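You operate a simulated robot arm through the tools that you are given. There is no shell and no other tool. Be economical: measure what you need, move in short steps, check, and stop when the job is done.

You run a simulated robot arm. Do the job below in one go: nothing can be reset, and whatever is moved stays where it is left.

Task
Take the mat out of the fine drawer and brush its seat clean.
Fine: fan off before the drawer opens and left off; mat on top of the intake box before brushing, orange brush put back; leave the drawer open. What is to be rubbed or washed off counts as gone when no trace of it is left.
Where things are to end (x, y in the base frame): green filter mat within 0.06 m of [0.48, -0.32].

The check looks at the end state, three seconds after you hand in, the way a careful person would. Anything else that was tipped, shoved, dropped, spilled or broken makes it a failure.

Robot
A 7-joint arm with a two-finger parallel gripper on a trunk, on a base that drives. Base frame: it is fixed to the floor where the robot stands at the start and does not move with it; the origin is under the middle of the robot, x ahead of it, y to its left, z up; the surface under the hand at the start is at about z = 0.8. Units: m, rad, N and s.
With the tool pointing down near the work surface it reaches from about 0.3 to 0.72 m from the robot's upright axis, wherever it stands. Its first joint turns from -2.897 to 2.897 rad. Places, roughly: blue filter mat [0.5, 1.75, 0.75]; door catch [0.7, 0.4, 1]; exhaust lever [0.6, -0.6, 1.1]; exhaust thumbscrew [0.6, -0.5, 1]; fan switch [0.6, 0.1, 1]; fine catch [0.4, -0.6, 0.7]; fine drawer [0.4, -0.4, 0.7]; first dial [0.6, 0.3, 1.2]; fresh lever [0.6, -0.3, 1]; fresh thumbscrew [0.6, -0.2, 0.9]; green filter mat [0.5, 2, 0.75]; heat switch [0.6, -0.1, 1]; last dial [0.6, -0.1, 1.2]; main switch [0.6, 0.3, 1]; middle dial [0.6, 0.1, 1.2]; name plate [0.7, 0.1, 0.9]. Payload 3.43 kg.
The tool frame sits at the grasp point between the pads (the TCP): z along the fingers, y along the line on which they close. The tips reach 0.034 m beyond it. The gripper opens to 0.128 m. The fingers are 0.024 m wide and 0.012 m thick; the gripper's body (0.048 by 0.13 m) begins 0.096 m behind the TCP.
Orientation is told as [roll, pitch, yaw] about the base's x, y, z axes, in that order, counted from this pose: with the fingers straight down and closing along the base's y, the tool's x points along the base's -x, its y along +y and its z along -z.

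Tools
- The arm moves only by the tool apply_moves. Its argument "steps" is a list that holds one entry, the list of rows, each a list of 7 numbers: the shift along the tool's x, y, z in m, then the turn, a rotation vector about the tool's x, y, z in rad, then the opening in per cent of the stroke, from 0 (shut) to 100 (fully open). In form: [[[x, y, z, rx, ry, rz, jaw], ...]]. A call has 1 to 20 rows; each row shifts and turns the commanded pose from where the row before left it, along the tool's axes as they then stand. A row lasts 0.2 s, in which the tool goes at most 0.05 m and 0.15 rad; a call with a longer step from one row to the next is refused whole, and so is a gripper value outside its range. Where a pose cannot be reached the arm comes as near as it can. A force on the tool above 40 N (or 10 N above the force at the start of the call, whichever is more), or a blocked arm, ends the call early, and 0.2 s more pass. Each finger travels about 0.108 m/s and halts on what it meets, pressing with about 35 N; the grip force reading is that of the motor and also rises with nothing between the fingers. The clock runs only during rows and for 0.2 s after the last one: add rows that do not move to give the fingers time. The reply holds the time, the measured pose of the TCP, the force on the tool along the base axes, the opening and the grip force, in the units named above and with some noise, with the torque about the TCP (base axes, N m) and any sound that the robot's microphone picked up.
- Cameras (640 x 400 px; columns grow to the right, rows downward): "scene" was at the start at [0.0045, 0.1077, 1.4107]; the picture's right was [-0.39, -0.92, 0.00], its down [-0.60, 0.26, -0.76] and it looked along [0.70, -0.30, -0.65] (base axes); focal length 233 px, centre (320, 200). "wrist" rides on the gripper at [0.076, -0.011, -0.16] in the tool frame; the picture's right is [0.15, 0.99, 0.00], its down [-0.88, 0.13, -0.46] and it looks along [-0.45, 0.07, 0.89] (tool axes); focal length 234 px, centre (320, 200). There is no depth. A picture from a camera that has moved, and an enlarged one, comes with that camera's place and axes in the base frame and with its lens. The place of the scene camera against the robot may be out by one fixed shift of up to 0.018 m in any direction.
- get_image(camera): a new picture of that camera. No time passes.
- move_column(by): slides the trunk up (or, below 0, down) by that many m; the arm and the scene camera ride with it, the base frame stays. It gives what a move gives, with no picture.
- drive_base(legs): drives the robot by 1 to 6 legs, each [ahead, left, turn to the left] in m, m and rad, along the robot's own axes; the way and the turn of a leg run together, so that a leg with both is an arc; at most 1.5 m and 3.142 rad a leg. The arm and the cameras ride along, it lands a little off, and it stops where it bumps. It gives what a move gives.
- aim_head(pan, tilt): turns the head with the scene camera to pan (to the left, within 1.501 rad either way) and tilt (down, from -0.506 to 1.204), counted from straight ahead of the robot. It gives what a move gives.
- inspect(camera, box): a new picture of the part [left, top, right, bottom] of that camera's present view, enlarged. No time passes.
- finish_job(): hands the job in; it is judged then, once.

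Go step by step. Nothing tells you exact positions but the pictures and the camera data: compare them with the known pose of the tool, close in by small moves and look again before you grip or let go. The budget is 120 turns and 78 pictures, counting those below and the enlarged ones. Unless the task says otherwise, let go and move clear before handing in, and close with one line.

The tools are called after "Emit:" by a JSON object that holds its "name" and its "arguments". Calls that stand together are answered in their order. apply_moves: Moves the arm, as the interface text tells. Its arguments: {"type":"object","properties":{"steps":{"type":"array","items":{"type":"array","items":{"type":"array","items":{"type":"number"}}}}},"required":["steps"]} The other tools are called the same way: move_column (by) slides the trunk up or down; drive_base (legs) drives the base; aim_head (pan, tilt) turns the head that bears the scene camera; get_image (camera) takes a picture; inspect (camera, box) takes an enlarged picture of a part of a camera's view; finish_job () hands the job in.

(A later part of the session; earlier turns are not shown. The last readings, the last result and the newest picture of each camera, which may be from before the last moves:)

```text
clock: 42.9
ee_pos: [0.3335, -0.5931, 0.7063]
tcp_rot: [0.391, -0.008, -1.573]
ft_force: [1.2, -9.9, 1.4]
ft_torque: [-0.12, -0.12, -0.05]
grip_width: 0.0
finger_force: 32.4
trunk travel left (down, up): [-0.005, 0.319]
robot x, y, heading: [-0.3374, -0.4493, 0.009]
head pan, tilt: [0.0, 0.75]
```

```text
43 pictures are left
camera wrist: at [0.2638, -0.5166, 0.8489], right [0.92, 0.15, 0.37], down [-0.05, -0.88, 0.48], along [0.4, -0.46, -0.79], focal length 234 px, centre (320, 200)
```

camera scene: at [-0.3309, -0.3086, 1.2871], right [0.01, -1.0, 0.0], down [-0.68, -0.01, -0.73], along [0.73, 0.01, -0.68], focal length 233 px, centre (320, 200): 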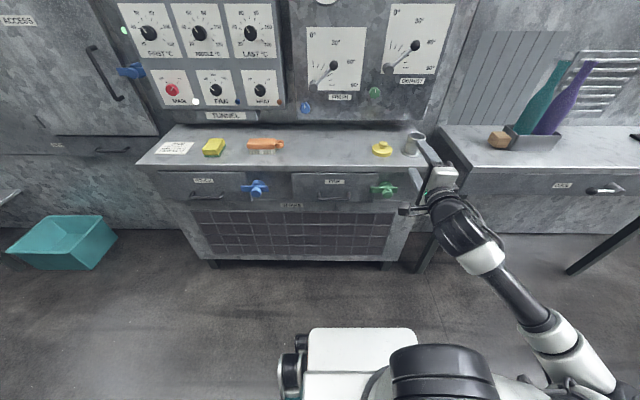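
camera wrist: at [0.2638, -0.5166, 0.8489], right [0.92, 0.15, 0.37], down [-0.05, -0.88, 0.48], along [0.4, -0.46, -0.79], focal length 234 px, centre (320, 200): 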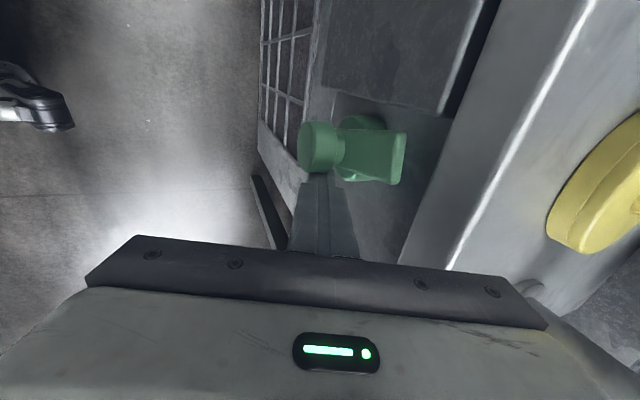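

The catch bar is now upright, clear of the drawer. I'll back out and move over to the drawer handle, near y -0.355.

Emit:
{"name": "apply_moves", "arguments": {"steps": [[[-0.006, 0, 0, 0, 0, 0, 0], [0, -0.01, -0.03, 0, 0, 0, 0], [0, -0.02, -0.04, 0, 0, 0, 0], [0, -0.01, -0.04, 0, 0, 0, 0], [0.045, 0, 0, 0, 0, 0, 0], [0.045, 0, 0, 0, 0, 0, 0], [0.045, 0, 0, 0, 0, 0, 0], [0.045, 0, 0, 0, 0, 0, 20], [0.045, 0, 0, 0, 0, 0, 40], [0.019, 0, 0, 0, 0, 0, 50], [0, 0, 0, 0, 0, 0, 50]]]}}

Emit:
{"name": "get_image", "arguments": {"camera": "wrist"}}

Emit:
{"name": "get_image", "arguments": {"camera": "scene"}}

```text
clock: 45.3
ee_pos: [0.2547, -0.3534, 0.7912]
tcp_rot: [0.39, -0.007, -1.574]
ft_force: [0.6, 0.3, -0.9]
ft_torque: [-0.01, -0.02, -0.03]
grip_width: 0.0639
finger_force: 0.0
trunk travel left (down, up): [-0.005, 0.319]
robot x, y, heading: [-0.3387, -0.4483, 0.015]
head pan, tilt: [0.0, 0.75]
```

```text
42 pictures are left
camera wrist: at [0.1845, -0.2781, 0.9331], right [0.92, 0.15, 0.37], down [-0.05, -0.88, 0.48], along [0.4, -0.46, -0.79], focal length 234 px, centre (320, 200)
```

wrist: 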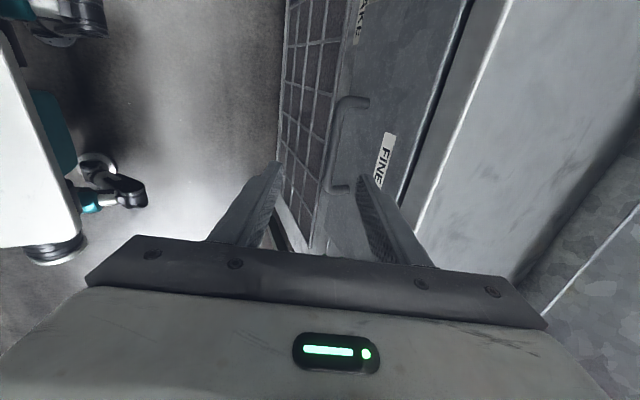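

```text
41 pictures are left
camera scene: at [-0.3319, -0.3087, 1.2871], right [0.01, -1.0, 0.0], down [-0.68, -0.01, -0.73], along [0.73, 0.01, -0.68], focal length 233 px, centre (320, 200)
```

scene: 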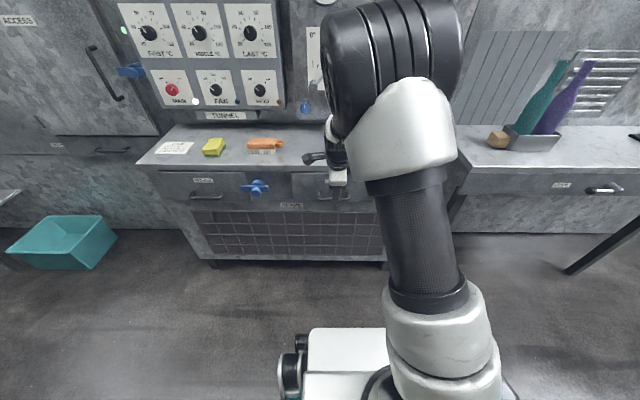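

Emit:
{"name": "apply_moves", "arguments": {"steps": [[[0, 0, 0, -0.11, 0, 0, 35], [0, 0, 0, -0.11, 0, 0, 35], [0, 0, 0, -0.09, 0, 0, 35], [0, -0.018, 0.032, 0, 0, 0, 35], [0, 0, 0.03, 0, 0, 0, 35], [0, 0, 0, 0, 0, 0, 35]]]}}

Emit:
{"name": "get_image", "arguments": {"camera": "wrist"}}

```text
clock: 46.7
ee_pos: [0.2818, -0.3536, 0.7299]
tcp_rot: [0.7, -0.009, -1.574]
ft_force: [-0.3, 0.0, -0.1]
ft_torque: [0.01, -0.01, -0.01]
grip_width: 0.0449
finger_force: 0.0
trunk travel left (down, up): [-0.005, 0.319]
robot x, y, heading: [-0.3407, -0.4497, 0.012]
head pan, tilt: [0.0, 0.75]
```

```text
40 pictures are left
camera wrist: at [0.1719, -0.2772, 0.844], right [0.76, 0.15, 0.64], down [-0.2, -0.88, 0.44], along [0.62, -0.46, -0.63], focal length 234 px, centre (320, 200)
```

wrist: 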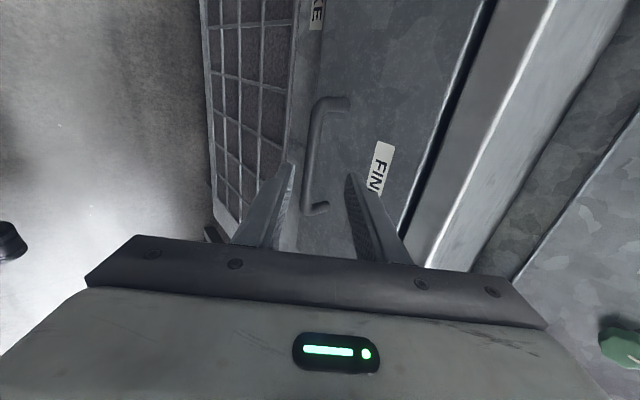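

Emit:
{"name": "apply_moves", "arguments": {"steps": [[[0, -0.009, 0.02, 0, 0, 0, 35], [0, 0, 0.02, 0, 0, 0, 35], [0, 0, 0.012, 0, 0, 0, 35], [0, 0, 0, 0, 0, 0, 35]]]}}

Emit:
{"name": "inspect", "arguments": {"camera": "wrist", "box": [220, 80, 420, 205]}}

```text
clock: 47.7
ee_pos: [0.3078, -0.3538, 0.6863]
tcp_rot: [0.699, -0.008, -1.572]
ft_force: [-0.5, -0.8, -0.3]
ft_torque: [0.0, 0.01, -0.03]
grip_width: 0.0451
finger_force: 0.0
trunk travel left (down, up): [-0.005, 0.319]
robot x, y, heading: [-0.3359, -0.4502, 0.009]
head pan, tilt: [0.0, 0.75]
```

```text
3.20 times, centred on (320, 142) of wrist
camera zoom: at [0.1974, -0.2785, 0.799], right [0.76, 0.15, 0.64], down [-0.19, -0.88, 0.44], along [0.62, -0.46, -0.63], focal length 749 px, centre (320, 384)
```

zoom: 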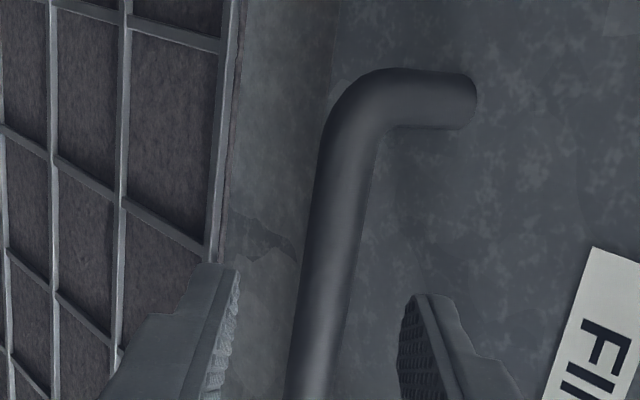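

Emit:
{"name": "apply_moves", "arguments": {"steps": [[[0, 0, 0.01, 0, 0, 0, 35], [0, 0, 0, 0, 0, 0, 20], [0, 0, 0, 0, 0, 0, 0], [0, 0, 0, 0, 0, 0, 0], [0, 0, 0, 0, 0, 0, 0]]]}}

```text
clock: 48.9
ee_pos: [0.3152, -0.3541, 0.6799]
tcp_rot: [0.701, -0.008, -1.574]
ft_force: [-0.4, 0.4, -0.4]
ft_torque: [-0.19, 0.01, 0.17]
grip_width: 0.0135
finger_force: 45.0
trunk travel left (down, up): [-0.005, 0.319]
robot x, y, heading: [-0.3364, -0.4509, 0.013]
head pan, tilt: [0.0, 0.75]
```

Gripped the handle (13.5 mm). Now I pull the drawer straight out.

Emit:
{"name": "apply_moves", "arguments": {"steps": [[[0, -0.0153, -0.0129, 0, 0, 0, 0], [0, -0.023, -0.0193, 0, 0, 0, 0], [0, -0.023, -0.0193, 0, 0, 0, 0], [0, -0.023, -0.0193, 0, 0, 0, 0], [0, -0.023, -0.0193, 0, 0, 0, 0], [0, 0, 0, 0, 0, 0, 0]]]}}

Emit:
{"name": "get_image", "arguments": {"camera": "wrist"}}

```text
clock: 50.3
ee_pos: [0.1754, -0.3546, 0.6783]
tcp_rot: [0.701, -0.008, -1.574]
ft_force: [-1.6, 1.6, 7.9]
ft_torque: [-0.85, -0.13, -0.34]
grip_width: 0.0138
finger_force: 45.2
trunk travel left (down, up): [-0.005, 0.319]
robot x, y, heading: [-0.3388, -0.4522, 0.019]
head pan, tilt: [0.0, 0.75]
```

```text
38 pictures are left
camera wrist: at [0.0647, -0.2786, 0.7918], right [0.76, 0.15, 0.64], down [-0.2, -0.88, 0.44], along [0.63, -0.46, -0.63], focal length 234 px, centre (320, 200)
```

wrist: 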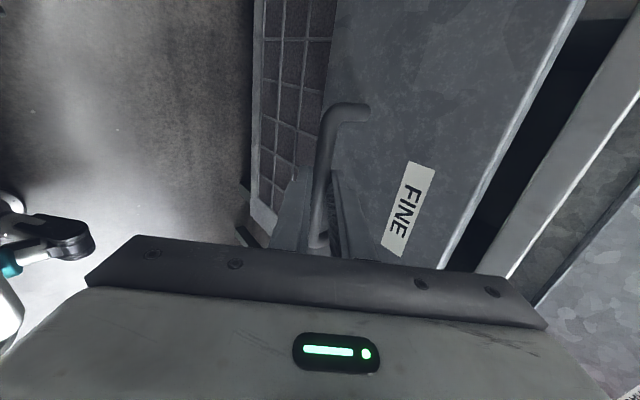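

The drawer is sliding. I'll pull further.

Emit:
{"name": "apply_moves", "arguments": {"steps": [[[0, -0.023, -0.0193, 0, 0, 0, 0], [0, -0.023, -0.0193, 0, 0, 0, 0], [0, -0.023, -0.0193, 0, 0, 0, 0], [0, -0.0153, -0.0129, 0, 0, 0, 0], [0, 0, 0, 0, 0, 0, 0]]]}}

Emit:
{"name": "aim_head", "arguments": {"pan": 0.0, "tilt": 0.9}}

Emit:
{"name": "get_image", "arguments": {"camera": "scene"}}

```text
clock: 51.2
ee_pos: [0.0873, -0.3538, 0.6772]
tcp_rot: [0.715, -0.014, -1.582]
ft_force: [0.5, -4.1, 13.9]
ft_torque: [-0.26, -0.19, 0.72]
grip_width: 0.0137
finger_force: 44.7
out of reach, approached as far as the arm can: row 4
trunk travel left (down, up): [-0.005, 0.319]
robot x, y, heading: [-0.3408, -0.4521, 0.015]
head pan, tilt: [0.0, 0.75]
stopped in row 4: the force on the tool passed its limit at 45 N (the readings are from after the stop); the commanded pose is now the measured one
```

```text
clock: 52.0
ee_pos: [0.0867, -0.3543, 0.6776]
tcp_rot: [0.714, -0.012, -1.583]
ft_force: [1.6, -5.7, 21.7]
ft_torque: [-0.69, -0.33, 0.36]
grip_width: 0.0136
finger_force: 45.8
trunk travel left (down, up): [-0.005, 0.319]
robot x, y, heading: [-0.3398, -0.4474, 0.011]
head pan, tilt: [0.0, 0.901]
```

```text
37 pictures are left
camera scene: at [-0.3401, -0.3093, 1.2754], right [0.01, -1.0, 0.0], down [-0.78, -0.01, -0.62], along [0.62, 0.01, -0.78], focal length 233 px, centre (320, 200)
```

scene: 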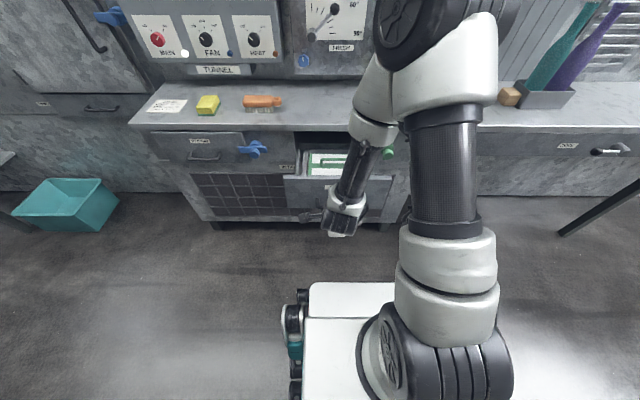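

The drawer is open by about 0.23 m and I can see the green-framed mat. I'll release the handle, retreat and look into the drawer.

Emit:
{"name": "apply_moves", "arguments": {"steps": [[[0, 0, 0, 0, 0, 0, 35], [0, 0, 0, 0, 0, 0, 35], [0, 0, -0.02, 0, 0, 0, 35], [0, 0.0, -0.03, 0, 0, 0, 35], [0, 0.0, -0.03, 0, 0, 0, 35], [0, 0, -0.02, 0, 0, 0, 35]]]}}

Emit:
{"name": "move_column", "arguments": {"by": 0.25}}

Emit:
{"name": "get_image", "arguments": {"camera": "wrist"}}

Emit:
{"name": "get_image", "arguments": {"camera": "scene"}}

```text
clock: 53.4
ee_pos: [0.0819, -0.3227, 0.7425]
tcp_rot: [0.707, -0.015, -1.584]
ft_force: [0.1, 0.5, 0.3]
ft_torque: [0.02, 0.02, 0.03]
grip_width: 0.045
finger_force: 0.1
out of reach, approached as far as the arm can: row 3, 4, 5, 6
trunk travel left (down, up): [-0.005, 0.319]
robot x, y, heading: [-0.3416, -0.4481, 0.015]
head pan, tilt: [0.0, 0.901]
```

```text
clock: 55.9
ee_pos: [0.0806, -0.3221, 0.9934]
tcp_rot: [0.71, -0.013, -1.58]
ft_force: [0.3, 0.1, 0.1]
ft_torque: [0.02, -0.03, -0.01]
grip_width: 0.0447
finger_force: 0.0
trunk travel left (down, up): [-0.255, 0.069]
robot x, y, heading: [-0.3398, -0.4512, 0.009]
head pan, tilt: [0.0, 0.901]
```

```text
36 pictures are left
camera wrist: at [-0.0292, -0.2447, 1.1049], right [0.75, 0.15, 0.64], down [-0.21, -0.87, 0.44], along [0.62, -0.47, -0.63], focal length 234 px, centre (320, 200)
```

wrist: 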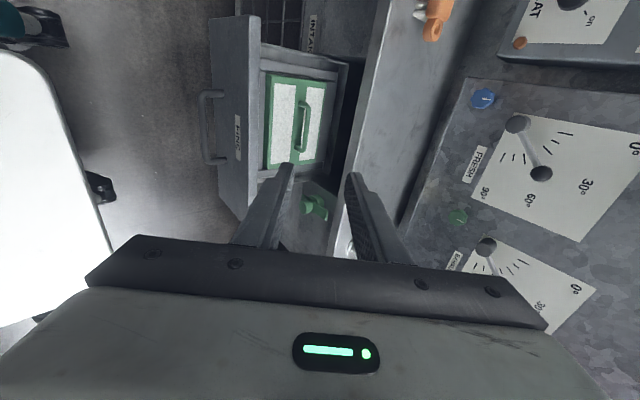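

```text
35 pictures are left
camera scene: at [-0.3392, -0.3089, 1.5251], right [0.01, -1.0, 0.0], down [-0.78, -0.01, -0.62], along [0.62, 0.01, -0.78], focal length 233 px, centre (320, 200)
```

scene: 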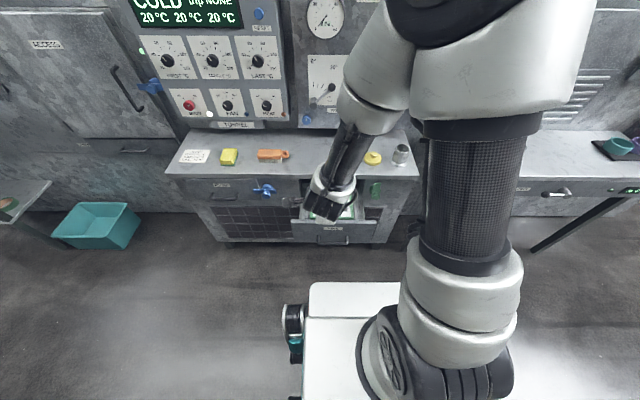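

The mat lies in the drawer with a green handle bar along y. I'll drive the base to about (-0.14, -0.25), from where drawer, mat goal and brush are all in reach.

Emit:
{"name": "drive_base", "arguments": {"legs": [[0.0, 0.2, 0.0], [0.2, 0.0, -0.01]]}}

Emit:
{"name": "apply_moves", "arguments": {"steps": [[[0, 0, 0, 0.14, 0, 0, 50], [0, 0, 0, 0.14, 0, 0, 50], [0, 0, 0, 0.14, 0, 0, 50], [0, 0, 0, 0.14, 0, 0, 50], [-0.04, 0, 0, 0.14, 0, 0, 50], [-0.04, 0, 0, 0, 0, 0, 50], [-0.04, 0, 0, 0, 0, 0, 50], [-0.04, 0, 0, 0, 0, 0, 50], [-0.04, 0, 0, 0, 0, 0, 50], [0, 0, 0, 0, 0, 0, 50]]]}}

Emit:
{"name": "get_image", "arguments": {"camera": "wrist"}}

```text
clock: 59.7
ee_pos: [0.2824, -0.1235, 0.9933]
tcp_rot: [0.71, -0.014, -1.591]
ft_force: [0.4, -0.1, 0.0]
ft_torque: [-0.02, -0.01, 0.01]
grip_width: 0.0447
finger_force: 0.0
trunk travel left (down, up): [-0.255, 0.069]
robot x, y, heading: [-0.1399, -0.2478, -0.0]
head pan, tilt: [0.0, 0.901]
```

```text
clock: 61.9
ee_pos: [0.2782, -0.3293, 1.0008]
tcp_rot: [0.1, -0.038, -1.603]
ft_force: [-0.1, -0.4, -0.5]
ft_torque: [0.01, -0.06, 0.0]
grip_width: 0.0639
finger_force: 0.1
out of reach, approached as far as the arm can: row 3
trunk travel left (down, up): [-0.255, 0.069]
robot x, y, heading: [-0.1405, -0.249, -0.0]
head pan, tilt: [0.0, 0.901]
```

```text
34 pictures are left
camera wrist: at [0.2542, -0.249, 1.1549], right [0.99, 0.12, 0.09], down [0.06, -0.86, 0.5], along [0.14, -0.49, -0.86], focal length 234 px, centre (320, 200)
```

wrist: 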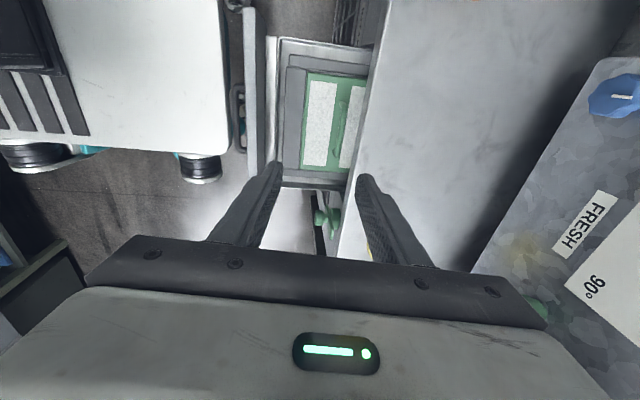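

Emit:
{"name": "inspect", "arguments": {"camera": "wrist", "box": [240, 20, 440, 145]}}

Emit:
{"name": "aim_head", "arguments": {"pan": -0.2, "tilt": 1.0}}

Emit:
{"name": "get_image", "arguments": {"camera": "scene"}}

```text
3.20 times, centred on (340, 82) of wrist
camera zoom: at [0.2542, -0.249, 1.1549], right [0.99, 0.12, 0.09], down [0.06, -0.86, 0.5], along [0.14, -0.49, -0.86], focal length 749 px, centre (256, 576)
```

zoom: 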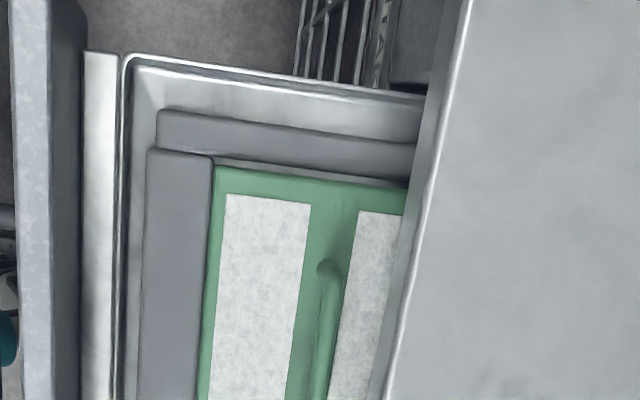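

```text
clock: 62.6
ee_pos: [0.277, -0.3298, 1.0012]
tcp_rot: [0.099, -0.038, -1.602]
ft_force: [0.0, -0.6, -1.2]
ft_torque: [0.0, -0.01, -0.02]
grip_width: 0.0639
finger_force: 0.0
trunk travel left (down, up): [-0.255, 0.069]
robot x, y, heading: [-0.144, -0.245, 0.002]
head pan, tilt: [-0.201, 1.0]
```

```text
32 pictures are left
camera scene: at [-0.1458, -0.1219, 1.518], right [-0.2, -0.98, 0.0], down [-0.82, 0.17, -0.54], along [0.53, -0.11, -0.84], focal length 233 px, centre (320, 200)
```

scene: 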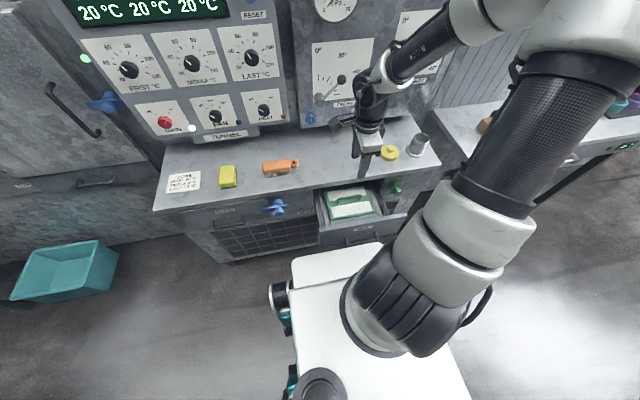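

The drawer slid back in about 6 cm: the robot's platform pushed its handle when I drove forward. I'll back off, move to the left of the drawer and re-open it from there.

Emit:
{"name": "drive_base", "arguments": {"legs": [[-0.17, 0.0, 0.0], [0.0, 0.29, 0.0], [0.27, 0.0, 0.0]]}}

Emit:
{"name": "aim_head", "arguments": {"pan": -0.5, "tilt": 1.0}}

Emit:
{"name": "get_image", "arguments": {"camera": "scene"}}

```text
clock: 68.5
ee_pos: [0.3812, -0.0446, 1.0018]
tcp_rot: [0.099, -0.038, -1.608]
ft_force: [-0.9, -0.1, 0.2]
ft_torque: [-0.04, 0.01, -0.04]
grip_width: 0.0638
finger_force: 0.1
trunk travel left (down, up): [-0.255, 0.069]
robot x, y, heading: [-0.0379, 0.037, -0.0]
head pan, tilt: [-0.201, 1.0]
```

```text
clock: 69.3
ee_pos: [0.3795, -0.0452, 1.0003]
tcp_rot: [0.098, -0.038, -1.606]
ft_force: [0.4, 0.3, 0.2]
ft_torque: [0.01, 0.03, -0.03]
grip_width: 0.064
finger_force: 0.1
trunk travel left (down, up): [-0.255, 0.069]
robot x, y, heading: [-0.0352, 0.0366, -0.001]
head pan, tilt: [-0.499, 1.0]
```

```text
31 pictures are left
camera scene: at [-0.0494, 0.1449, 1.518], right [-0.48, -0.88, 0.0], down [-0.74, 0.4, -0.54], along [0.47, -0.26, -0.84], focal length 233 px, centre (320, 200)
```

scene: 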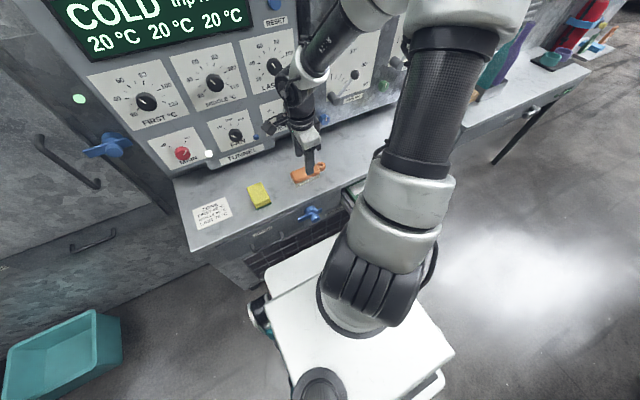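

Emit:
{"name": "apply_moves", "arguments": {"steps": [[[0, 0, 0, 0.097, 0.038, -0.033, 28], [-0.031, -0.0225, 0, 0, 0, 0, 28], [-0.031, -0.0225, 0, 0, 0, 0, 28], [-0.031, -0.0225, 0, 0, 0, 0, 28], [-0.031, -0.0225, 0, 0, 0, 0, 28], [-0.031, -0.0225, 0, 0, 0, 0, 28], [-0.031, -0.0225, 0, 0, 0, 0, 28], [-0.031, -0.0225, 0, 0, 0, 0, 28], [-0.031, -0.0225, 0, 0, 0, 0, 28], [-0.031, -0.0225, 0, 0, 0, 0, 28], [-0.031, -0.0225, 0, 0, 0, 0, 28], [0, 0, 0.04, 0, 0, 0, 28], [0, 0, 0.04, 0, 0, 0, 28], [0, 0, 0.04, 0, 0, 0, 28], [0, 0, 0, 0, 0, 0, 28]]]}}

Emit:
{"name": "get_image", "arguments": {"camera": "wrist"}}

```text
clock: 72.5
ee_pos: [0.1565, -0.3541, 0.8807]
tcp_rot: [0.001, -0.001, -1.572]
ft_force: [0.3, 0.6, -0.3]
ft_torque: [-0.02, 0.05, 0.02]
grip_width: 0.036
finger_force: 0.1
trunk travel left (down, up): [-0.255, 0.069]
robot x, y, heading: [-0.0403, 0.0356, -0.004]
head pan, tilt: [-0.499, 1.0]
```

```text
30 pictures are left
camera wrist: at [0.1449, -0.2795, 1.0393], right [0.99, 0.15, 0.0], down [0.13, -0.88, 0.46], along [0.07, -0.45, -0.89], focal length 234 px, centre (320, 200)
```

wrist: 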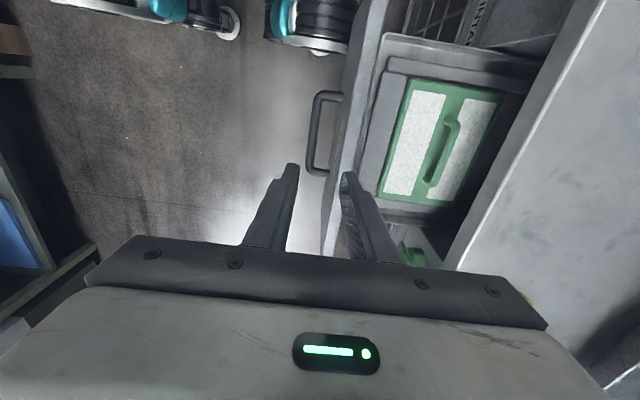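

The handle is straight below at x ≈ 0.146. I'll descend on it and grip.

Emit:
{"name": "apply_moves", "arguments": {"steps": [[[0, -0.01, 0.03, 0, 0, 0, 28], [0, 0, 0.04, 0, 0, 0, 28], [0, 0, 0.04, 0, 0, 0, 28], [0, 0, 0.04, 0, 0, 0, 28], [0, 0, 0.03, 0, 0, 0, 28], [0, 0, 0.015, 0, 0, 0, 28], [0, 0, 0, 0, 0, 0, 28]]]}}

Emit:
{"name": "inspect", "arguments": {"camera": "wrist", "box": [220, 60, 540, 260]}}

```text
clock: 74.2
ee_pos: [0.1449, -0.3569, 0.6861]
tcp_rot: [0.001, -0.001, -1.571]
ft_force: [-0.9, 0.4, 0.0]
ft_torque: [0.02, 0.01, -0.01]
grip_width: 0.036
finger_force: 0.0
trunk travel left (down, up): [-0.255, 0.069]
robot x, y, heading: [-0.0346, 0.0356, -0.001]
head pan, tilt: [-0.499, 1.0]
```

```text
2.00 times, centred on (380, 160) of wrist
camera zoom: at [0.1345, -0.2814, 0.8452], right [0.99, 0.15, 0.0], down [0.13, -0.88, 0.46], along [0.07, -0.45, -0.89], focal length 468 px, centre (200, 280)
```

zoom: 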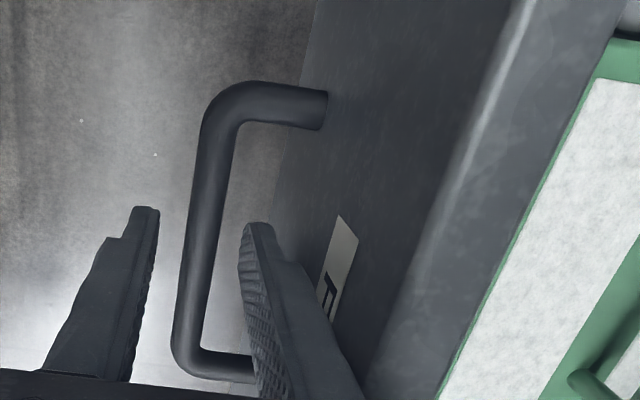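

Emit:
{"name": "apply_moves", "arguments": {"steps": [[[0, 0, 0.012, 0, 0, 0, 28], [0, 0, 0, 0, 0, 0, 10], [0, 0, 0, 0, 0, 0, 0], [0, 0, 0, 0, 0, 0, 0]]]}}

Emit:
{"name": "apply_moves", "arguments": {"steps": [[[0, -0.02, 0, 0, 0, 0, 0], [0, -0.025, 0, 0, 0, 0, 0], [0, -0.025, 0, 0, 0, 0, 0], [0, -0.02, 0, 0, 0, 0, 0], [0, -0.015, 0, 0, 0, 0, 0], [0, 0, 0, 0, 0, 0, 0]]]}}

Emit:
{"name": "get_image", "arguments": {"camera": "wrist"}}

```text
clock: 75.2
ee_pos: [0.1469, -0.3545, 0.6744]
tcp_rot: [0.001, -0.002, -1.569]
ft_force: [1.2, -0.1, -1.5]
ft_torque: [-0.24, -0.05, 0.99]
grip_width: 0.0137
finger_force: 45.3
trunk travel left (down, up): [-0.255, 0.069]
robot x, y, heading: [-0.0364, 0.0383, 0.002]
head pan, tilt: [-0.499, 1.0]
```

```text
clock: 76.3
ee_pos: [0.0666, -0.3552, 0.6739]
tcp_rot: [0.032, -0.001, -1.56]
ft_force: [1.8, -1.4, -6.5]
ft_torque: [-0.06, -0.24, 0.23]
grip_width: 0.0138
finger_force: 45.2
trunk travel left (down, up): [-0.255, 0.069]
robot x, y, heading: [-0.0364, 0.0363, -0.002]
head pan, tilt: [-0.499, 1.0]
stopped in row 5: the force on the tool passed its limit at 48 N (the readings are from after the stop); the commanded pose is now the measured one
```

```text
28 pictures are left
camera wrist: at [0.0497, -0.2812, 0.8326], right [0.99, 0.15, 0.03], down [0.12, -0.88, 0.46], along [0.1, -0.45, -0.89], focal length 234 px, centre (320, 200)
```

wrist: 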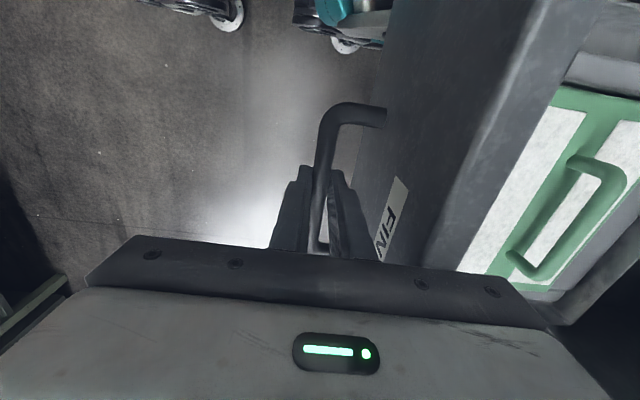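

The drawer is at its stop, 0.26 m open. I'll release, rise, and go over the mat's handle at about x 0.275.

Emit:
{"name": "apply_moves", "arguments": {"steps": [[[0, 0, 0, 0, 0, 0, 28], [0, 0, 0, 0, 0, 0, 28], [0, 0, -0.04, 0, 0, 0, 28], [0, 0, -0.045, 0, 0, 0, 28], [0, 0, -0.045, 0, 0, 0, 28], [0, 0, -0.045, 0, 0, 0, 28], [0, 0.045, 0, 0, 0, 0, 28], [0, 0.045, 0, 0, 0, 0, 28], [0.005, 0.045, 0, 0, 0, 0, 28], [0.005, 0.045, 0, 0, 0, 0, 28], [0, 0.025, 0, 0.0, 0, 0, 35], [0, 0, 0, 0.0, 0, 0, 35]]]}}

Emit:
{"name": "get_image", "arguments": {"camera": "wrist"}}

```text
clock: 78.9
ee_pos: [0.2659, -0.3416, 0.8549]
tcp_rot: [0.027, -0.004, -1.566]
ft_force: [-0.7, -0.1, -0.6]
ft_torque: [-0.02, 0.04, 0.04]
grip_width: 0.0449
finger_force: 0.0
trunk travel left (down, up): [-0.255, 0.069]
robot x, y, heading: [-0.0397, 0.0346, 0.002]
head pan, tilt: [-0.499, 1.0]
```

```text
27 pictures are left
camera wrist: at [0.2496, -0.2679, 1.013], right [0.99, 0.15, 0.03], down [0.12, -0.88, 0.46], along [0.09, -0.45, -0.89], focal length 234 px, centre (320, 200)
```

wrist: 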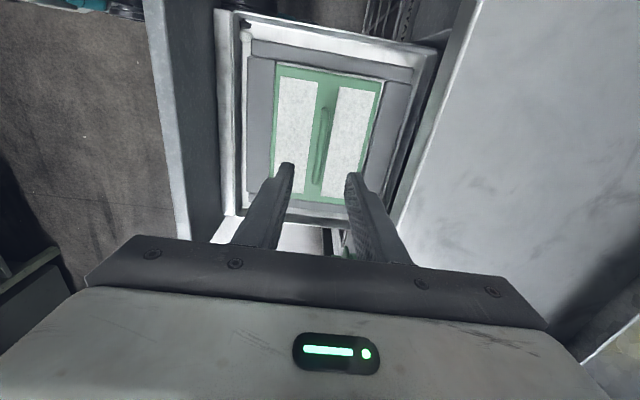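

Emit:
{"name": "apply_moves", "arguments": {"steps": [[[-0.009, 0.006, 0, 0.027, 0, 0, 32], [0, 0, 0.045, 0, 0, 0, 32], [0, 0, 0.045, 0, 0, 0, 32], [0, 0, 0.04, 0, 0, 0, 32], [0, 0, 0.02, 0, 0, 0, 32], [0, 0, 0, 0, 0, 0, 32]]]}}

Emit:
{"name": "inspect", "arguments": {"camera": "wrist", "box": [160, 0, 480, 200]}}

```text
clock: 80.3
ee_pos: [0.2719, -0.3541, 0.7048]
tcp_rot: [0.002, -0.004, -1.566]
ft_force: [0.1, -0.9, 1.1]
ft_torque: [0.01, -0.02, -0.01]
grip_width: 0.0413
finger_force: 0.2
trunk travel left (down, up): [-0.255, 0.069]
robot x, y, heading: [-0.036, 0.037, 0.003]
head pan, tilt: [-0.499, 1.0]
```

```text
2.00 times, centred on (320, 100) of wrist
camera zoom: at [0.26, -0.2801, 0.8641], right [0.99, 0.15, 0.0], down [0.14, -0.88, 0.46], along [0.07, -0.45, -0.89], focal length 468 px, centre (320, 400)
```

zoom: 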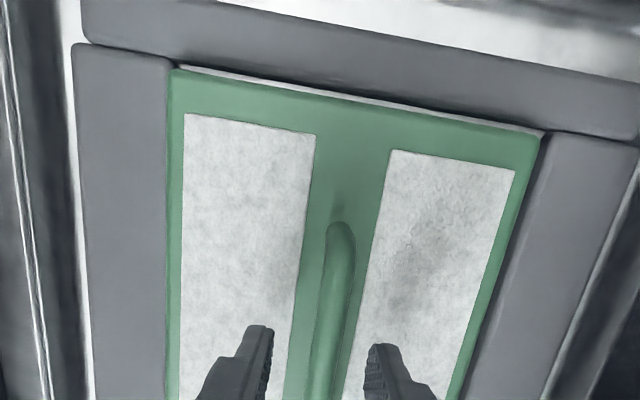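

Emit:
{"name": "apply_moves", "arguments": {"steps": [[[0, 0.001, 0.012, 0, 0, 0, 32], [0, 0, 0.01, 0, 0, 0, 32], [0, 0, 0, 0, 0, 0, 15], [0, 0, 0, 0, 0, 0, 0], [0, 0, 0, 0, 0, 0, 0]]]}}

Emit:
{"name": "get_image", "arguments": {"camera": "wrist"}}

```text
clock: 81.5
ee_pos: [0.2739, -0.3551, 0.6856]
tcp_rot: [0.004, -0.005, -1.564]
ft_force: [3.4, -0.8, 18.0]
ft_torque: [0.04, 0.07, -0.23]
grip_width: 0.011
finger_force: 35.0
trunk travel left (down, up): [-0.255, 0.069]
robot x, y, heading: [-0.0399, 0.035, 0.003]
head pan, tilt: [-0.499, 1.0]
```

```text
25 pictures are left
camera wrist: at [0.2609, -0.2797, 0.8446], right [0.99, 0.15, 0.0], down [0.13, -0.88, 0.46], along [0.07, -0.45, -0.89], focal length 234 px, centre (320, 200)
```

wrist: 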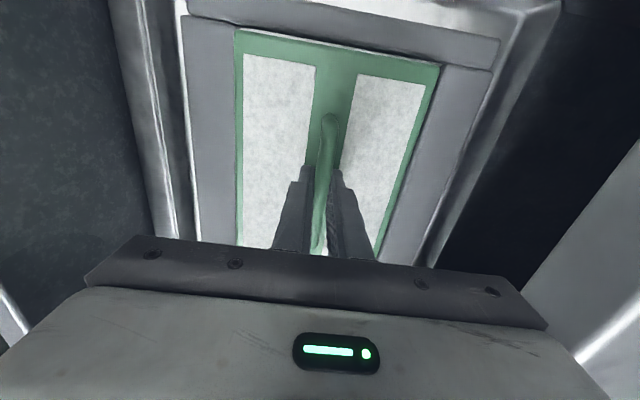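

The mat handle is gripped. I lift straight up out of the drawer.

Emit:
{"name": "apply_moves", "arguments": {"steps": [[[0, 0, -0.015, 0, 0, 0, 0], [0, 0, -0.03, 0, 0, 0, 0], [0, 0, -0.04, 0, 0, 0, 0], [0, 0, -0.04, 0, 0, 0, 0], [0, 0, -0.04, 0, 0, 0, 0], [0, 0, -0.04, 0, 0, 0, 0], [0, 0, -0.04, 0, 0, 0, 0], [0, 0, 0, 0, 0, 0, 0]]]}}

Emit:
{"name": "get_image", "arguments": {"camera": "wrist"}}

Emit:
{"name": "get_image", "arguments": {"camera": "scene"}}

```text
clock: 83.3
ee_pos: [0.2716, -0.3517, 0.9298]
tcp_rot: [0.003, -0.001, -1.563]
ft_force: [0.1, 0.7, -0.9]
ft_torque: [0.03, 0.01, 0.02]
grip_width: 0.0109
finger_force: 35.1
trunk travel left (down, up): [-0.255, 0.069]
robot x, y, heading: [-0.0348, 0.037, -0.005]
head pan, tilt: [-0.499, 1.0]
```

```text
24 pictures are left
camera wrist: at [0.2603, -0.277, 1.0888], right [0.99, 0.15, 0.0], down [0.14, -0.88, 0.46], along [0.07, -0.45, -0.89], focal length 234 px, centre (320, 200)
```

wrist: 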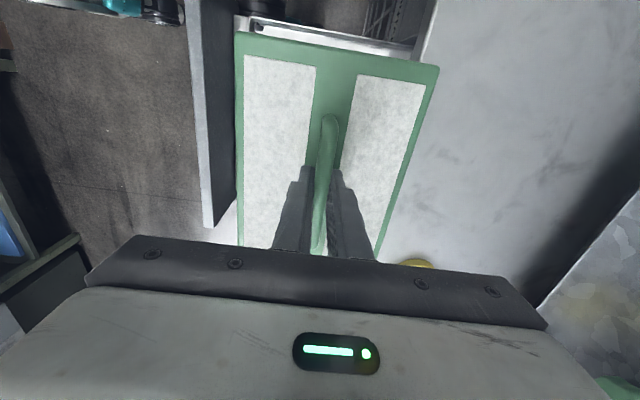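

```text
23 pictures are left
camera scene: at [-0.0491, 0.1448, 1.518], right [-0.48, -0.88, 0.0], down [-0.74, 0.4, -0.54], along [0.47, -0.26, -0.84], focal length 233 px, centre (320, 200)
```

scene: 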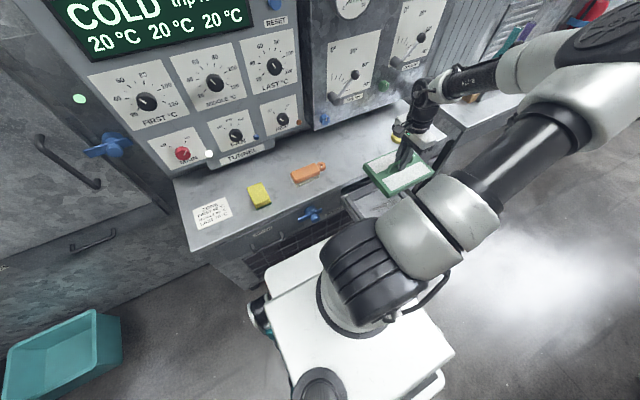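

Mat held, about 0.145 × 0.19 m, centred in the jaw. I'll carry it over the box top toward (0.465, -0.322).

Emit:
{"name": "apply_moves", "arguments": {"steps": [[[0.006, 0.039, 0, 0, 0, 0, 0], [0.006, 0.039, 0, 0, 0, 0, 0], [0.006, 0.039, 0, 0, 0, 0, 0], [0.006, 0.039, 0, 0, 0, 0, 0], [0.006, 0.037, 0, 0, 0, 0, 0], [0, 0, 0.03, 0, 0, 0, 0], [0, 0, 0, 0, 0, 0, 0]]]}}

Emit:
{"name": "get_image", "arguments": {"camera": "scene"}}

```text
clock: 84.9
ee_pos: [0.4639, -0.3201, 0.899]
tcp_rot: [0.001, -0.003, -1.565]
ft_force: [-0.4, 0.5, -1.4]
ft_torque: [0.04, -0.02, -0.02]
grip_width: 0.0109
finger_force: 34.8
trunk travel left (down, up): [-0.255, 0.069]
robot x, y, heading: [-0.0355, 0.0394, 0.004]
head pan, tilt: [-0.499, 1.0]
```

```text
22 pictures are left
camera scene: at [-0.0489, 0.1445, 1.518], right [-0.48, -0.88, 0.0], down [-0.74, 0.4, -0.54], along [0.47, -0.26, -0.84], focal length 233 px, centre (320, 200)
```

scene: 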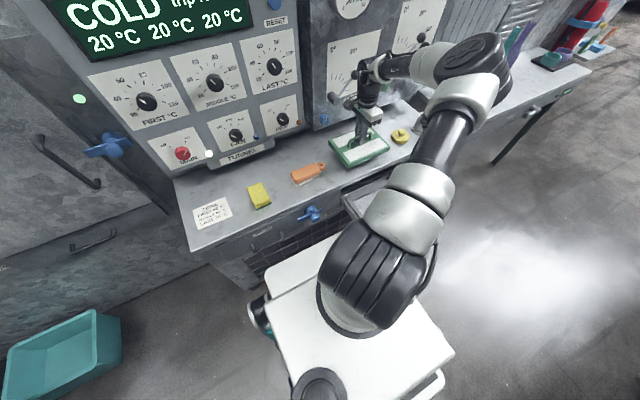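

Emit:
{"name": "apply_moves", "arguments": {"steps": [[[0, 0, 0.015, 0, 0, 0, 0], [0, 0, 0.012, 0, 0, 0, 0], [0, 0, 0.008, 0, 0, 0, 0], [0, 0, 0.008, 0, 0, 0, 0], [0, 0, 0.006, 0, 0, 0, 0], [0, 0, 0.006, 0, 0, 0, 0], [0, 0, 0.005, 0, 0, 0, 0], [0, 0, 0.005, 0, 0, 0, 0]]]}}

```text
clock: 86.1
ee_pos: [0.4671, -0.3219, 0.8612]
tcp_rot: [0.01, -0.006, -1.564]
ft_force: [-1.4, -0.2, 18.9]
ft_torque: [0.89, 0.67, 0.15]
grip_width: 0.0108
finger_force: 35.5
trunk travel left (down, up): [-0.255, 0.069]
robot x, y, heading: [-0.0381, 0.0367, 0.0]
head pan, tilt: [-0.499, 1.0]
stopped in row 5: the force on the tool passed its limit at 48 N (the readings are from after the stop); the commanded pose is now the measured one
```

The mat touches down at TCP z 0.861. I'll let go and rise.

Emit:
{"name": "apply_moves", "arguments": {"steps": [[[0, 0, 0, 0, 0, 0, 15], [0, 0, 0, 0, 0, 0, 30], [0, 0, 0, 0, 0, 0, 30], [0, 0, -0.02, 0, 0, 0, 30], [0, 0, -0.04, 0, 0, 0, 30], [0, -0.02, -0.04, 0, 0, 0, 30], [0, -0.02, -0.04, 0, 0, 0, 30], [0, -0.04, -0.0, 0, 0, 0, 30], [0.02, -0.04, -0.0, 0, 0, 0, 30], [0, 0, 0, 0, 0, 0, 30]]]}}

Emit:
{"name": "get_image", "arguments": {"camera": "scene"}}

Emit:
{"name": "get_image", "arguments": {"camera": "wrist"}}

```text
clock: 88.3
ee_pos: [0.3475, -0.3019, 0.9985]
tcp_rot: [0.006, -0.005, -1.563]
ft_force: [-0.3, 0.0, -0.2]
ft_torque: [0.0, 0.0, 0.0]
grip_width: 0.0383
finger_force: 0.1
trunk travel left (down, up): [-0.255, 0.069]
robot x, y, heading: [-0.0374, 0.0392, 0.006]
head pan, tilt: [-0.499, 1.0]
```

```text
21 pictures are left
camera scene: at [-0.0494, 0.1449, 1.5179], right [-0.48, -0.88, 0.0], down [-0.74, 0.4, -0.54], along [0.47, -0.26, -0.84], focal length 233 px, centre (320, 200)
```

scene: 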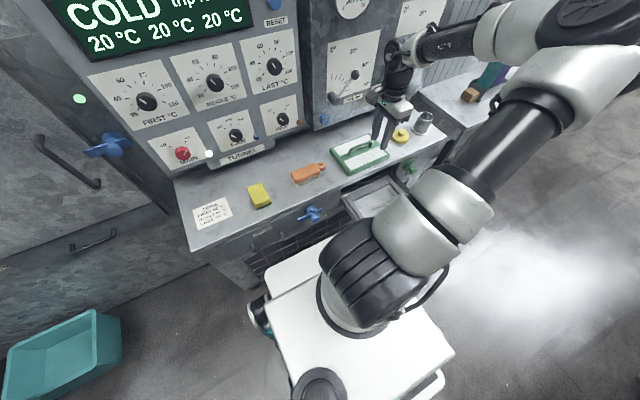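

```text
20 pictures are left
camera wrist: at [0.3346, -0.2272, 1.1578], right [0.99, 0.15, 0.01], down [0.13, -0.88, 0.46], along [0.08, -0.46, -0.89], focal length 234 px, centre (320, 200)
```

wrist: 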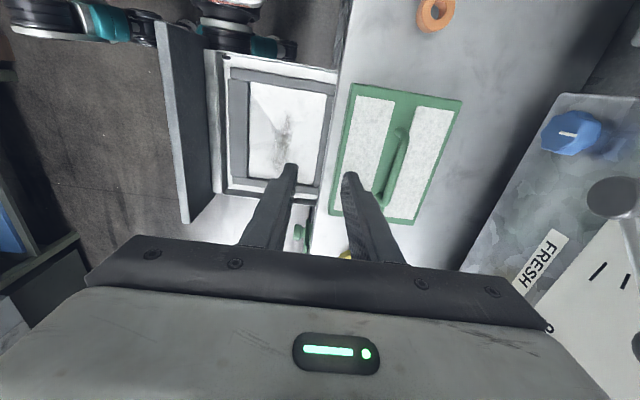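

The mat lies well and the seat shows a dark smudge in its middle. Next I move above the orange brush.

Emit:
{"name": "aim_head", "arguments": {"pan": 0.3, "tilt": 0.9}}

Emit:
{"name": "apply_moves", "arguments": {"steps": [[[0.035, 0.02, 0, 0, 0, 0, 45], [0.035, 0.02, 0, 0, 0, 0, 45], [0.035, 0.02, 0, 0, 0, 0, 45], [0.035, 0.02, 0, 0, 0, 0, 45], [0.03, 0.02, 0, 0, 0, 0, 45], [0.03, 0.015, 0, 0, 0, 0, 45], [0, 0, 0, 0, 0, 0, 45]]]}}

Emit:
{"name": "get_image", "arguments": {"camera": "wrist"}}

```text
clock: 89.4
ee_pos: [0.348, -0.3029, 0.9997]
tcp_rot: [0.006, -0.007, -1.566]
ft_force: [0.1, -0.1, -0.4]
ft_torque: [0.04, -0.03, -0.01]
grip_width: 0.0385
finger_force: 0.2
trunk travel left (down, up): [-0.255, 0.069]
robot x, y, heading: [-0.0363, 0.0383, 0.0]
head pan, tilt: [0.3, 0.901]
```

```text
clock: 91.0
ee_pos: [0.4592, -0.1008, 0.996]
tcp_rot: [0.007, -0.005, -1.565]
ft_force: [0.6, 0.0, 0.0]
ft_torque: [-0.01, 0.04, 0.0]
grip_width: 0.0575
finger_force: 0.2
trunk travel left (down, up): [-0.255, 0.069]
robot x, y, heading: [-0.037, 0.0356, 0.007]
head pan, tilt: [0.3, 0.901]
```

```text
19 pictures are left
camera wrist: at [0.4475, -0.026, 1.1552], right [0.99, 0.15, 0.01], down [0.13, -0.88, 0.46], along [0.07, -0.46, -0.89], focal length 234 px, centre (320, 200)
```

wrist: 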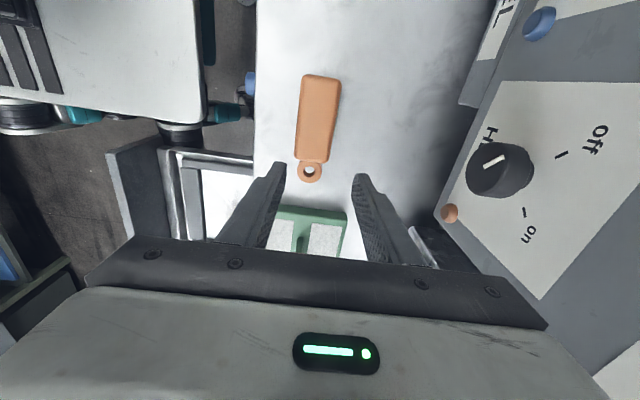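

Emit:
{"name": "apply_moves", "arguments": {"steps": [[[0.026, -0.008, 0.02, 0, 0, 0, 65], [0, 0, 0.04, 0, 0, 0, 65], [0, 0, 0.035, 0, 0, 0, 65], [0, 0, 0.015, 0, 0, 0, 65], [0, 0, 0, 0, 0, 0, 65]]]}}

Emit:
{"name": "get_image", "arguments": {"camera": "wrist"}}

Emit:
{"name": "get_image", "arguments": {"camera": "scene"}}

```text
clock: 92.2
ee_pos: [0.4529, -0.0753, 0.8853]
tcp_rot: [0.008, -0.005, -1.565]
ft_force: [0.3, 0.3, -0.5]
ft_torque: [-0.02, -0.02, 0.02]
grip_width: 0.0832
finger_force: 0.1
trunk travel left (down, up): [-0.255, 0.069]
robot x, y, heading: [-0.0385, 0.0354, -0.002]
head pan, tilt: [0.3, 0.901]
```

```text
18 pictures are left
camera wrist: at [0.4407, -0.0005, 1.0446], right [0.99, 0.15, 0.01], down [0.13, -0.88, 0.46], along [0.07, -0.46, -0.89], focal length 234 px, centre (320, 200)
```

wrist: 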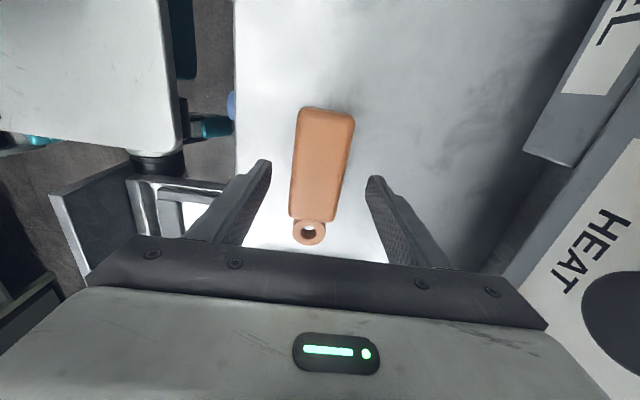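

```text
17 pictures are left
camera scene: at [-0.0382, 0.2004, 1.5252], right [0.3, -0.96, 0.0], down [-0.75, -0.23, -0.62], along [0.59, 0.18, -0.78], focal length 233 px, centre (320, 200)
```

scene: 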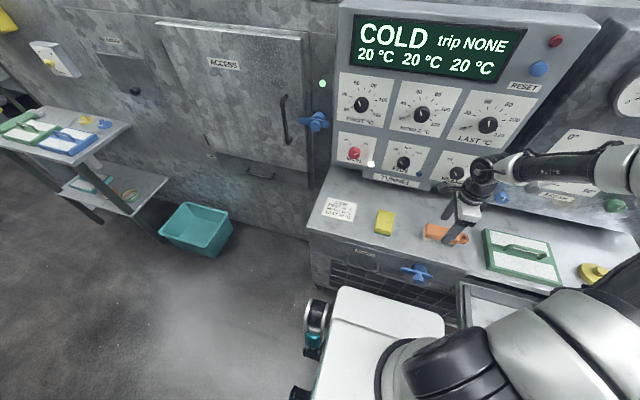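

Emit:
{"name": "apply_moves", "arguments": {"steps": [[[0, 0, 0.015, 0, 0, 0, 65], [0, 0, 0.015, 0, 0, 0, 65], [0, 0, 0, 0, 0, 0, 65]]]}}

Emit:
{"name": "inspect", "arguments": {"camera": "wrist", "box": [220, 80, 420, 260]}}

Emit:
{"name": "inspect", "arguments": {"camera": "scene", "box": [370, 170, 530, 270]}}

```text
clock: 93.0
ee_pos: [0.4537, -0.0755, 0.8568]
tcp_rot: [0.007, -0.006, -1.565]
ft_force: [0.4, -0.1, 0.1]
ft_torque: [0.0, 0.03, 0.01]
grip_width: 0.0833
finger_force: 0.2
trunk travel left (down, up): [-0.255, 0.069]
robot x, y, heading: [-0.0342, 0.0363, -0.002]
head pan, tilt: [0.3, 0.901]
```

```text
2.22 times, centred on (320, 170) of wrist
camera zoom: at [0.4413, -0.0002, 1.0148], right [0.99, 0.15, 0.01], down [0.13, -0.88, 0.46], along [0.08, -0.46, -0.89], focal length 520 px, centre (320, 267)
```

zoom: 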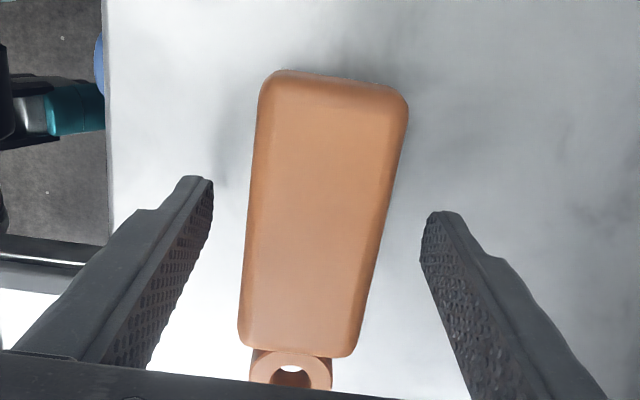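

```text
4.00 times, centred on (450, 220) of scene
camera zoom: at [-0.0382, 0.2004, 1.5252], right [0.3, -0.96, 0.0], down [-0.75, -0.23, -0.62], along [0.59, 0.18, -0.78], focal length 932 px, centre (-200, 120)
```

zoom: 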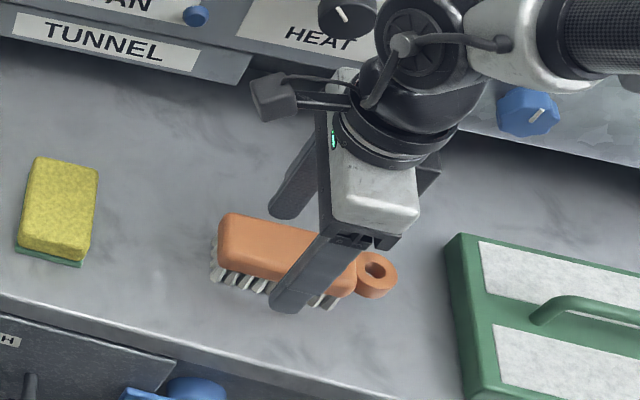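

Emit:
{"name": "apply_moves", "arguments": {"steps": [[[0, 0.001, 0.003, 0, 0, 0, 50], [0, 0, 0, 0, 0, 0, 40], [0, 0, 0, 0, 0, 0, 30], [0, 0, 0, 0, 0, 0, 25], [0, 0, 0, 0, 0, 0, 25]]]}}

Emit:
{"name": "apply_moves", "arguments": {"steps": [[[0, 0, -0.02, 0, 0, 0, 25], [0, 0, -0.04, 0, 0, 0, 25], [0, 0, -0.04, 0, 0, 0, 25], [0, 0, 0, 0, 0, 0, 25]]]}}

Emit:
{"name": "inspect", "arguments": {"camera": "scene", "box": [370, 130, 530, 250]}}

```text
clock: 94.2
ee_pos: [0.4543, -0.077, 0.8539]
tcp_rot: [0.008, -0.004, -1.566]
ft_force: [-0.2, -0.6, -0.2]
ft_torque: [-0.02, 0.03, 0.01]
grip_width: 0.0493
finger_force: 35.1
trunk travel left (down, up): [-0.255, 0.069]
robot x, y, heading: [-0.0349, 0.04, -0.0]
head pan, tilt: [0.3, 0.901]
```

```text
clock: 95.2
ee_pos: [0.4533, -0.078, 0.9533]
tcp_rot: [0.006, -0.005, -1.566]
ft_force: [-0.6, -0.7, -1.1]
ft_torque: [0.0, -0.03, -0.01]
grip_width: 0.0492
finger_force: 35.5
trunk travel left (down, up): [-0.255, 0.069]
robot x, y, heading: [-0.037, 0.0364, -0.001]
head pan, tilt: [0.3, 0.901]
```

```text
3.33 times, centred on (450, 190) of scene
camera zoom: at [-0.0383, 0.2005, 1.5252], right [0.3, -0.96, 0.0], down [-0.75, -0.23, -0.62], along [0.59, 0.18, -0.78], focal length 777 px, centre (-113, 233)
```

zoom: 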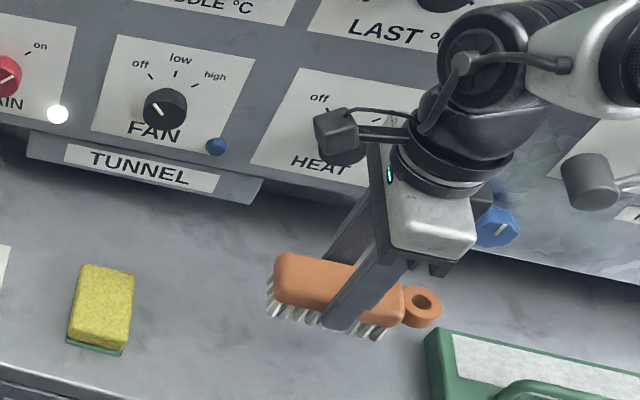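

Brush held. I'll carry it over to the drawer seat.

Emit:
{"name": "apply_moves", "arguments": {"steps": [[[-0.02, -0.04, 0, 0, 0, 0, 25], [-0.02, -0.04, 0, 0, 0, 0, 25], [-0.02, -0.04, 0, 0, 0, 0, 25], [-0.02, -0.04, 0, 0, 0, 0, 25], [-0.03, -0.02, 0, 0, 0, 0, 25], [-0.04, 0, 0, 0, 0, 0, 25], [-0.04, 0, 0, 0, 0, 0, 25], [0, 0, 0, 0, 0, 0, 25]]]}}

Emit:
{"name": "get_image", "arguments": {"camera": "wrist"}}

```text
clock: 97.0
ee_pos: [0.2721, -0.2672, 0.9534]
tcp_rot: [0.007, -0.004, -1.565]
ft_force: [0.8, -0.5, -1.7]
ft_torque: [-0.01, -0.01, 0.0]
grip_width: 0.0493
finger_force: 34.9
trunk travel left (down, up): [-0.255, 0.069]
robot x, y, heading: [-0.0365, 0.0364, 0.007]
head pan, tilt: [0.3, 0.901]
```

```text
13 pictures are left
camera wrist: at [0.2605, -0.1912, 1.1122], right [0.99, 0.15, 0.01], down [0.13, -0.88, 0.46], along [0.07, -0.45, -0.89], focal length 234 px, centre (320, 200)
```

wrist: 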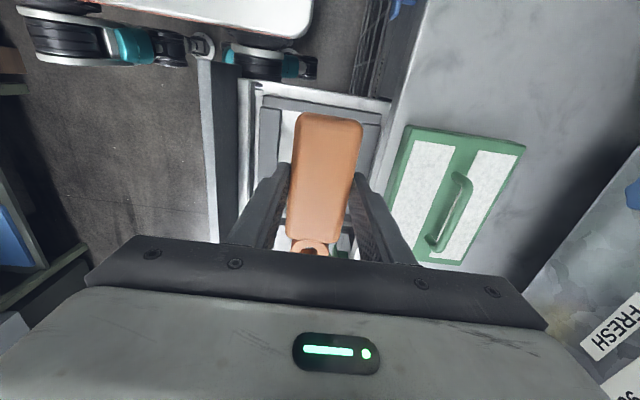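

Emit:
{"name": "apply_moves", "arguments": {"steps": [[[-0.04, 0, 0, 0, 0, 0, 25], [-0.038, 0, 0, 0, 0, 0, 25], [0, 0, 0.045, 0, 0, 0, 25], [0, 0, 0.045, 0, 0, 0, 25], [0, 0, 0.045, 0, 0, 0, 25], [0, 0, 0.045, 0, 0, 0, 25], [0, 0, 0.045, 0, 0, 0, 25], [0, 0, 0.02, 0, 0, 0, 25], [0, 0, 0, 0, 0, 0, 25]]]}}

Emit:
{"name": "get_image", "arguments": {"camera": "wrist"}}

```text
clock: 99.0
ee_pos: [0.2766, -0.3452, 0.7098]
tcp_rot: [0.006, -0.006, -1.566]
ft_force: [-0.5, -0.1, -0.2]
ft_torque: [-0.03, 0.02, 0.01]
grip_width: 0.0491
finger_force: 35.5
trunk travel left (down, up): [-0.255, 0.069]
robot x, y, heading: [-0.0388, 0.0336, 0.001]
head pan, tilt: [0.3, 0.901]
```

```text
12 pictures are left
camera wrist: at [0.2636, -0.2708, 0.868], right [0.99, 0.15, 0.01], down [0.13, -0.88, 0.46], along [0.07, -0.46, -0.89], focal length 234 px, centre (320, 200)
```

wrist: 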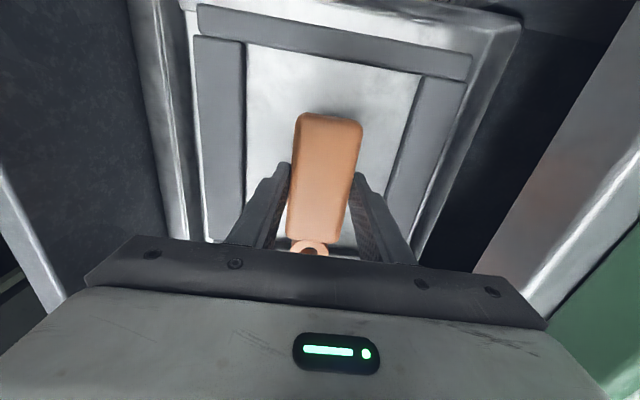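

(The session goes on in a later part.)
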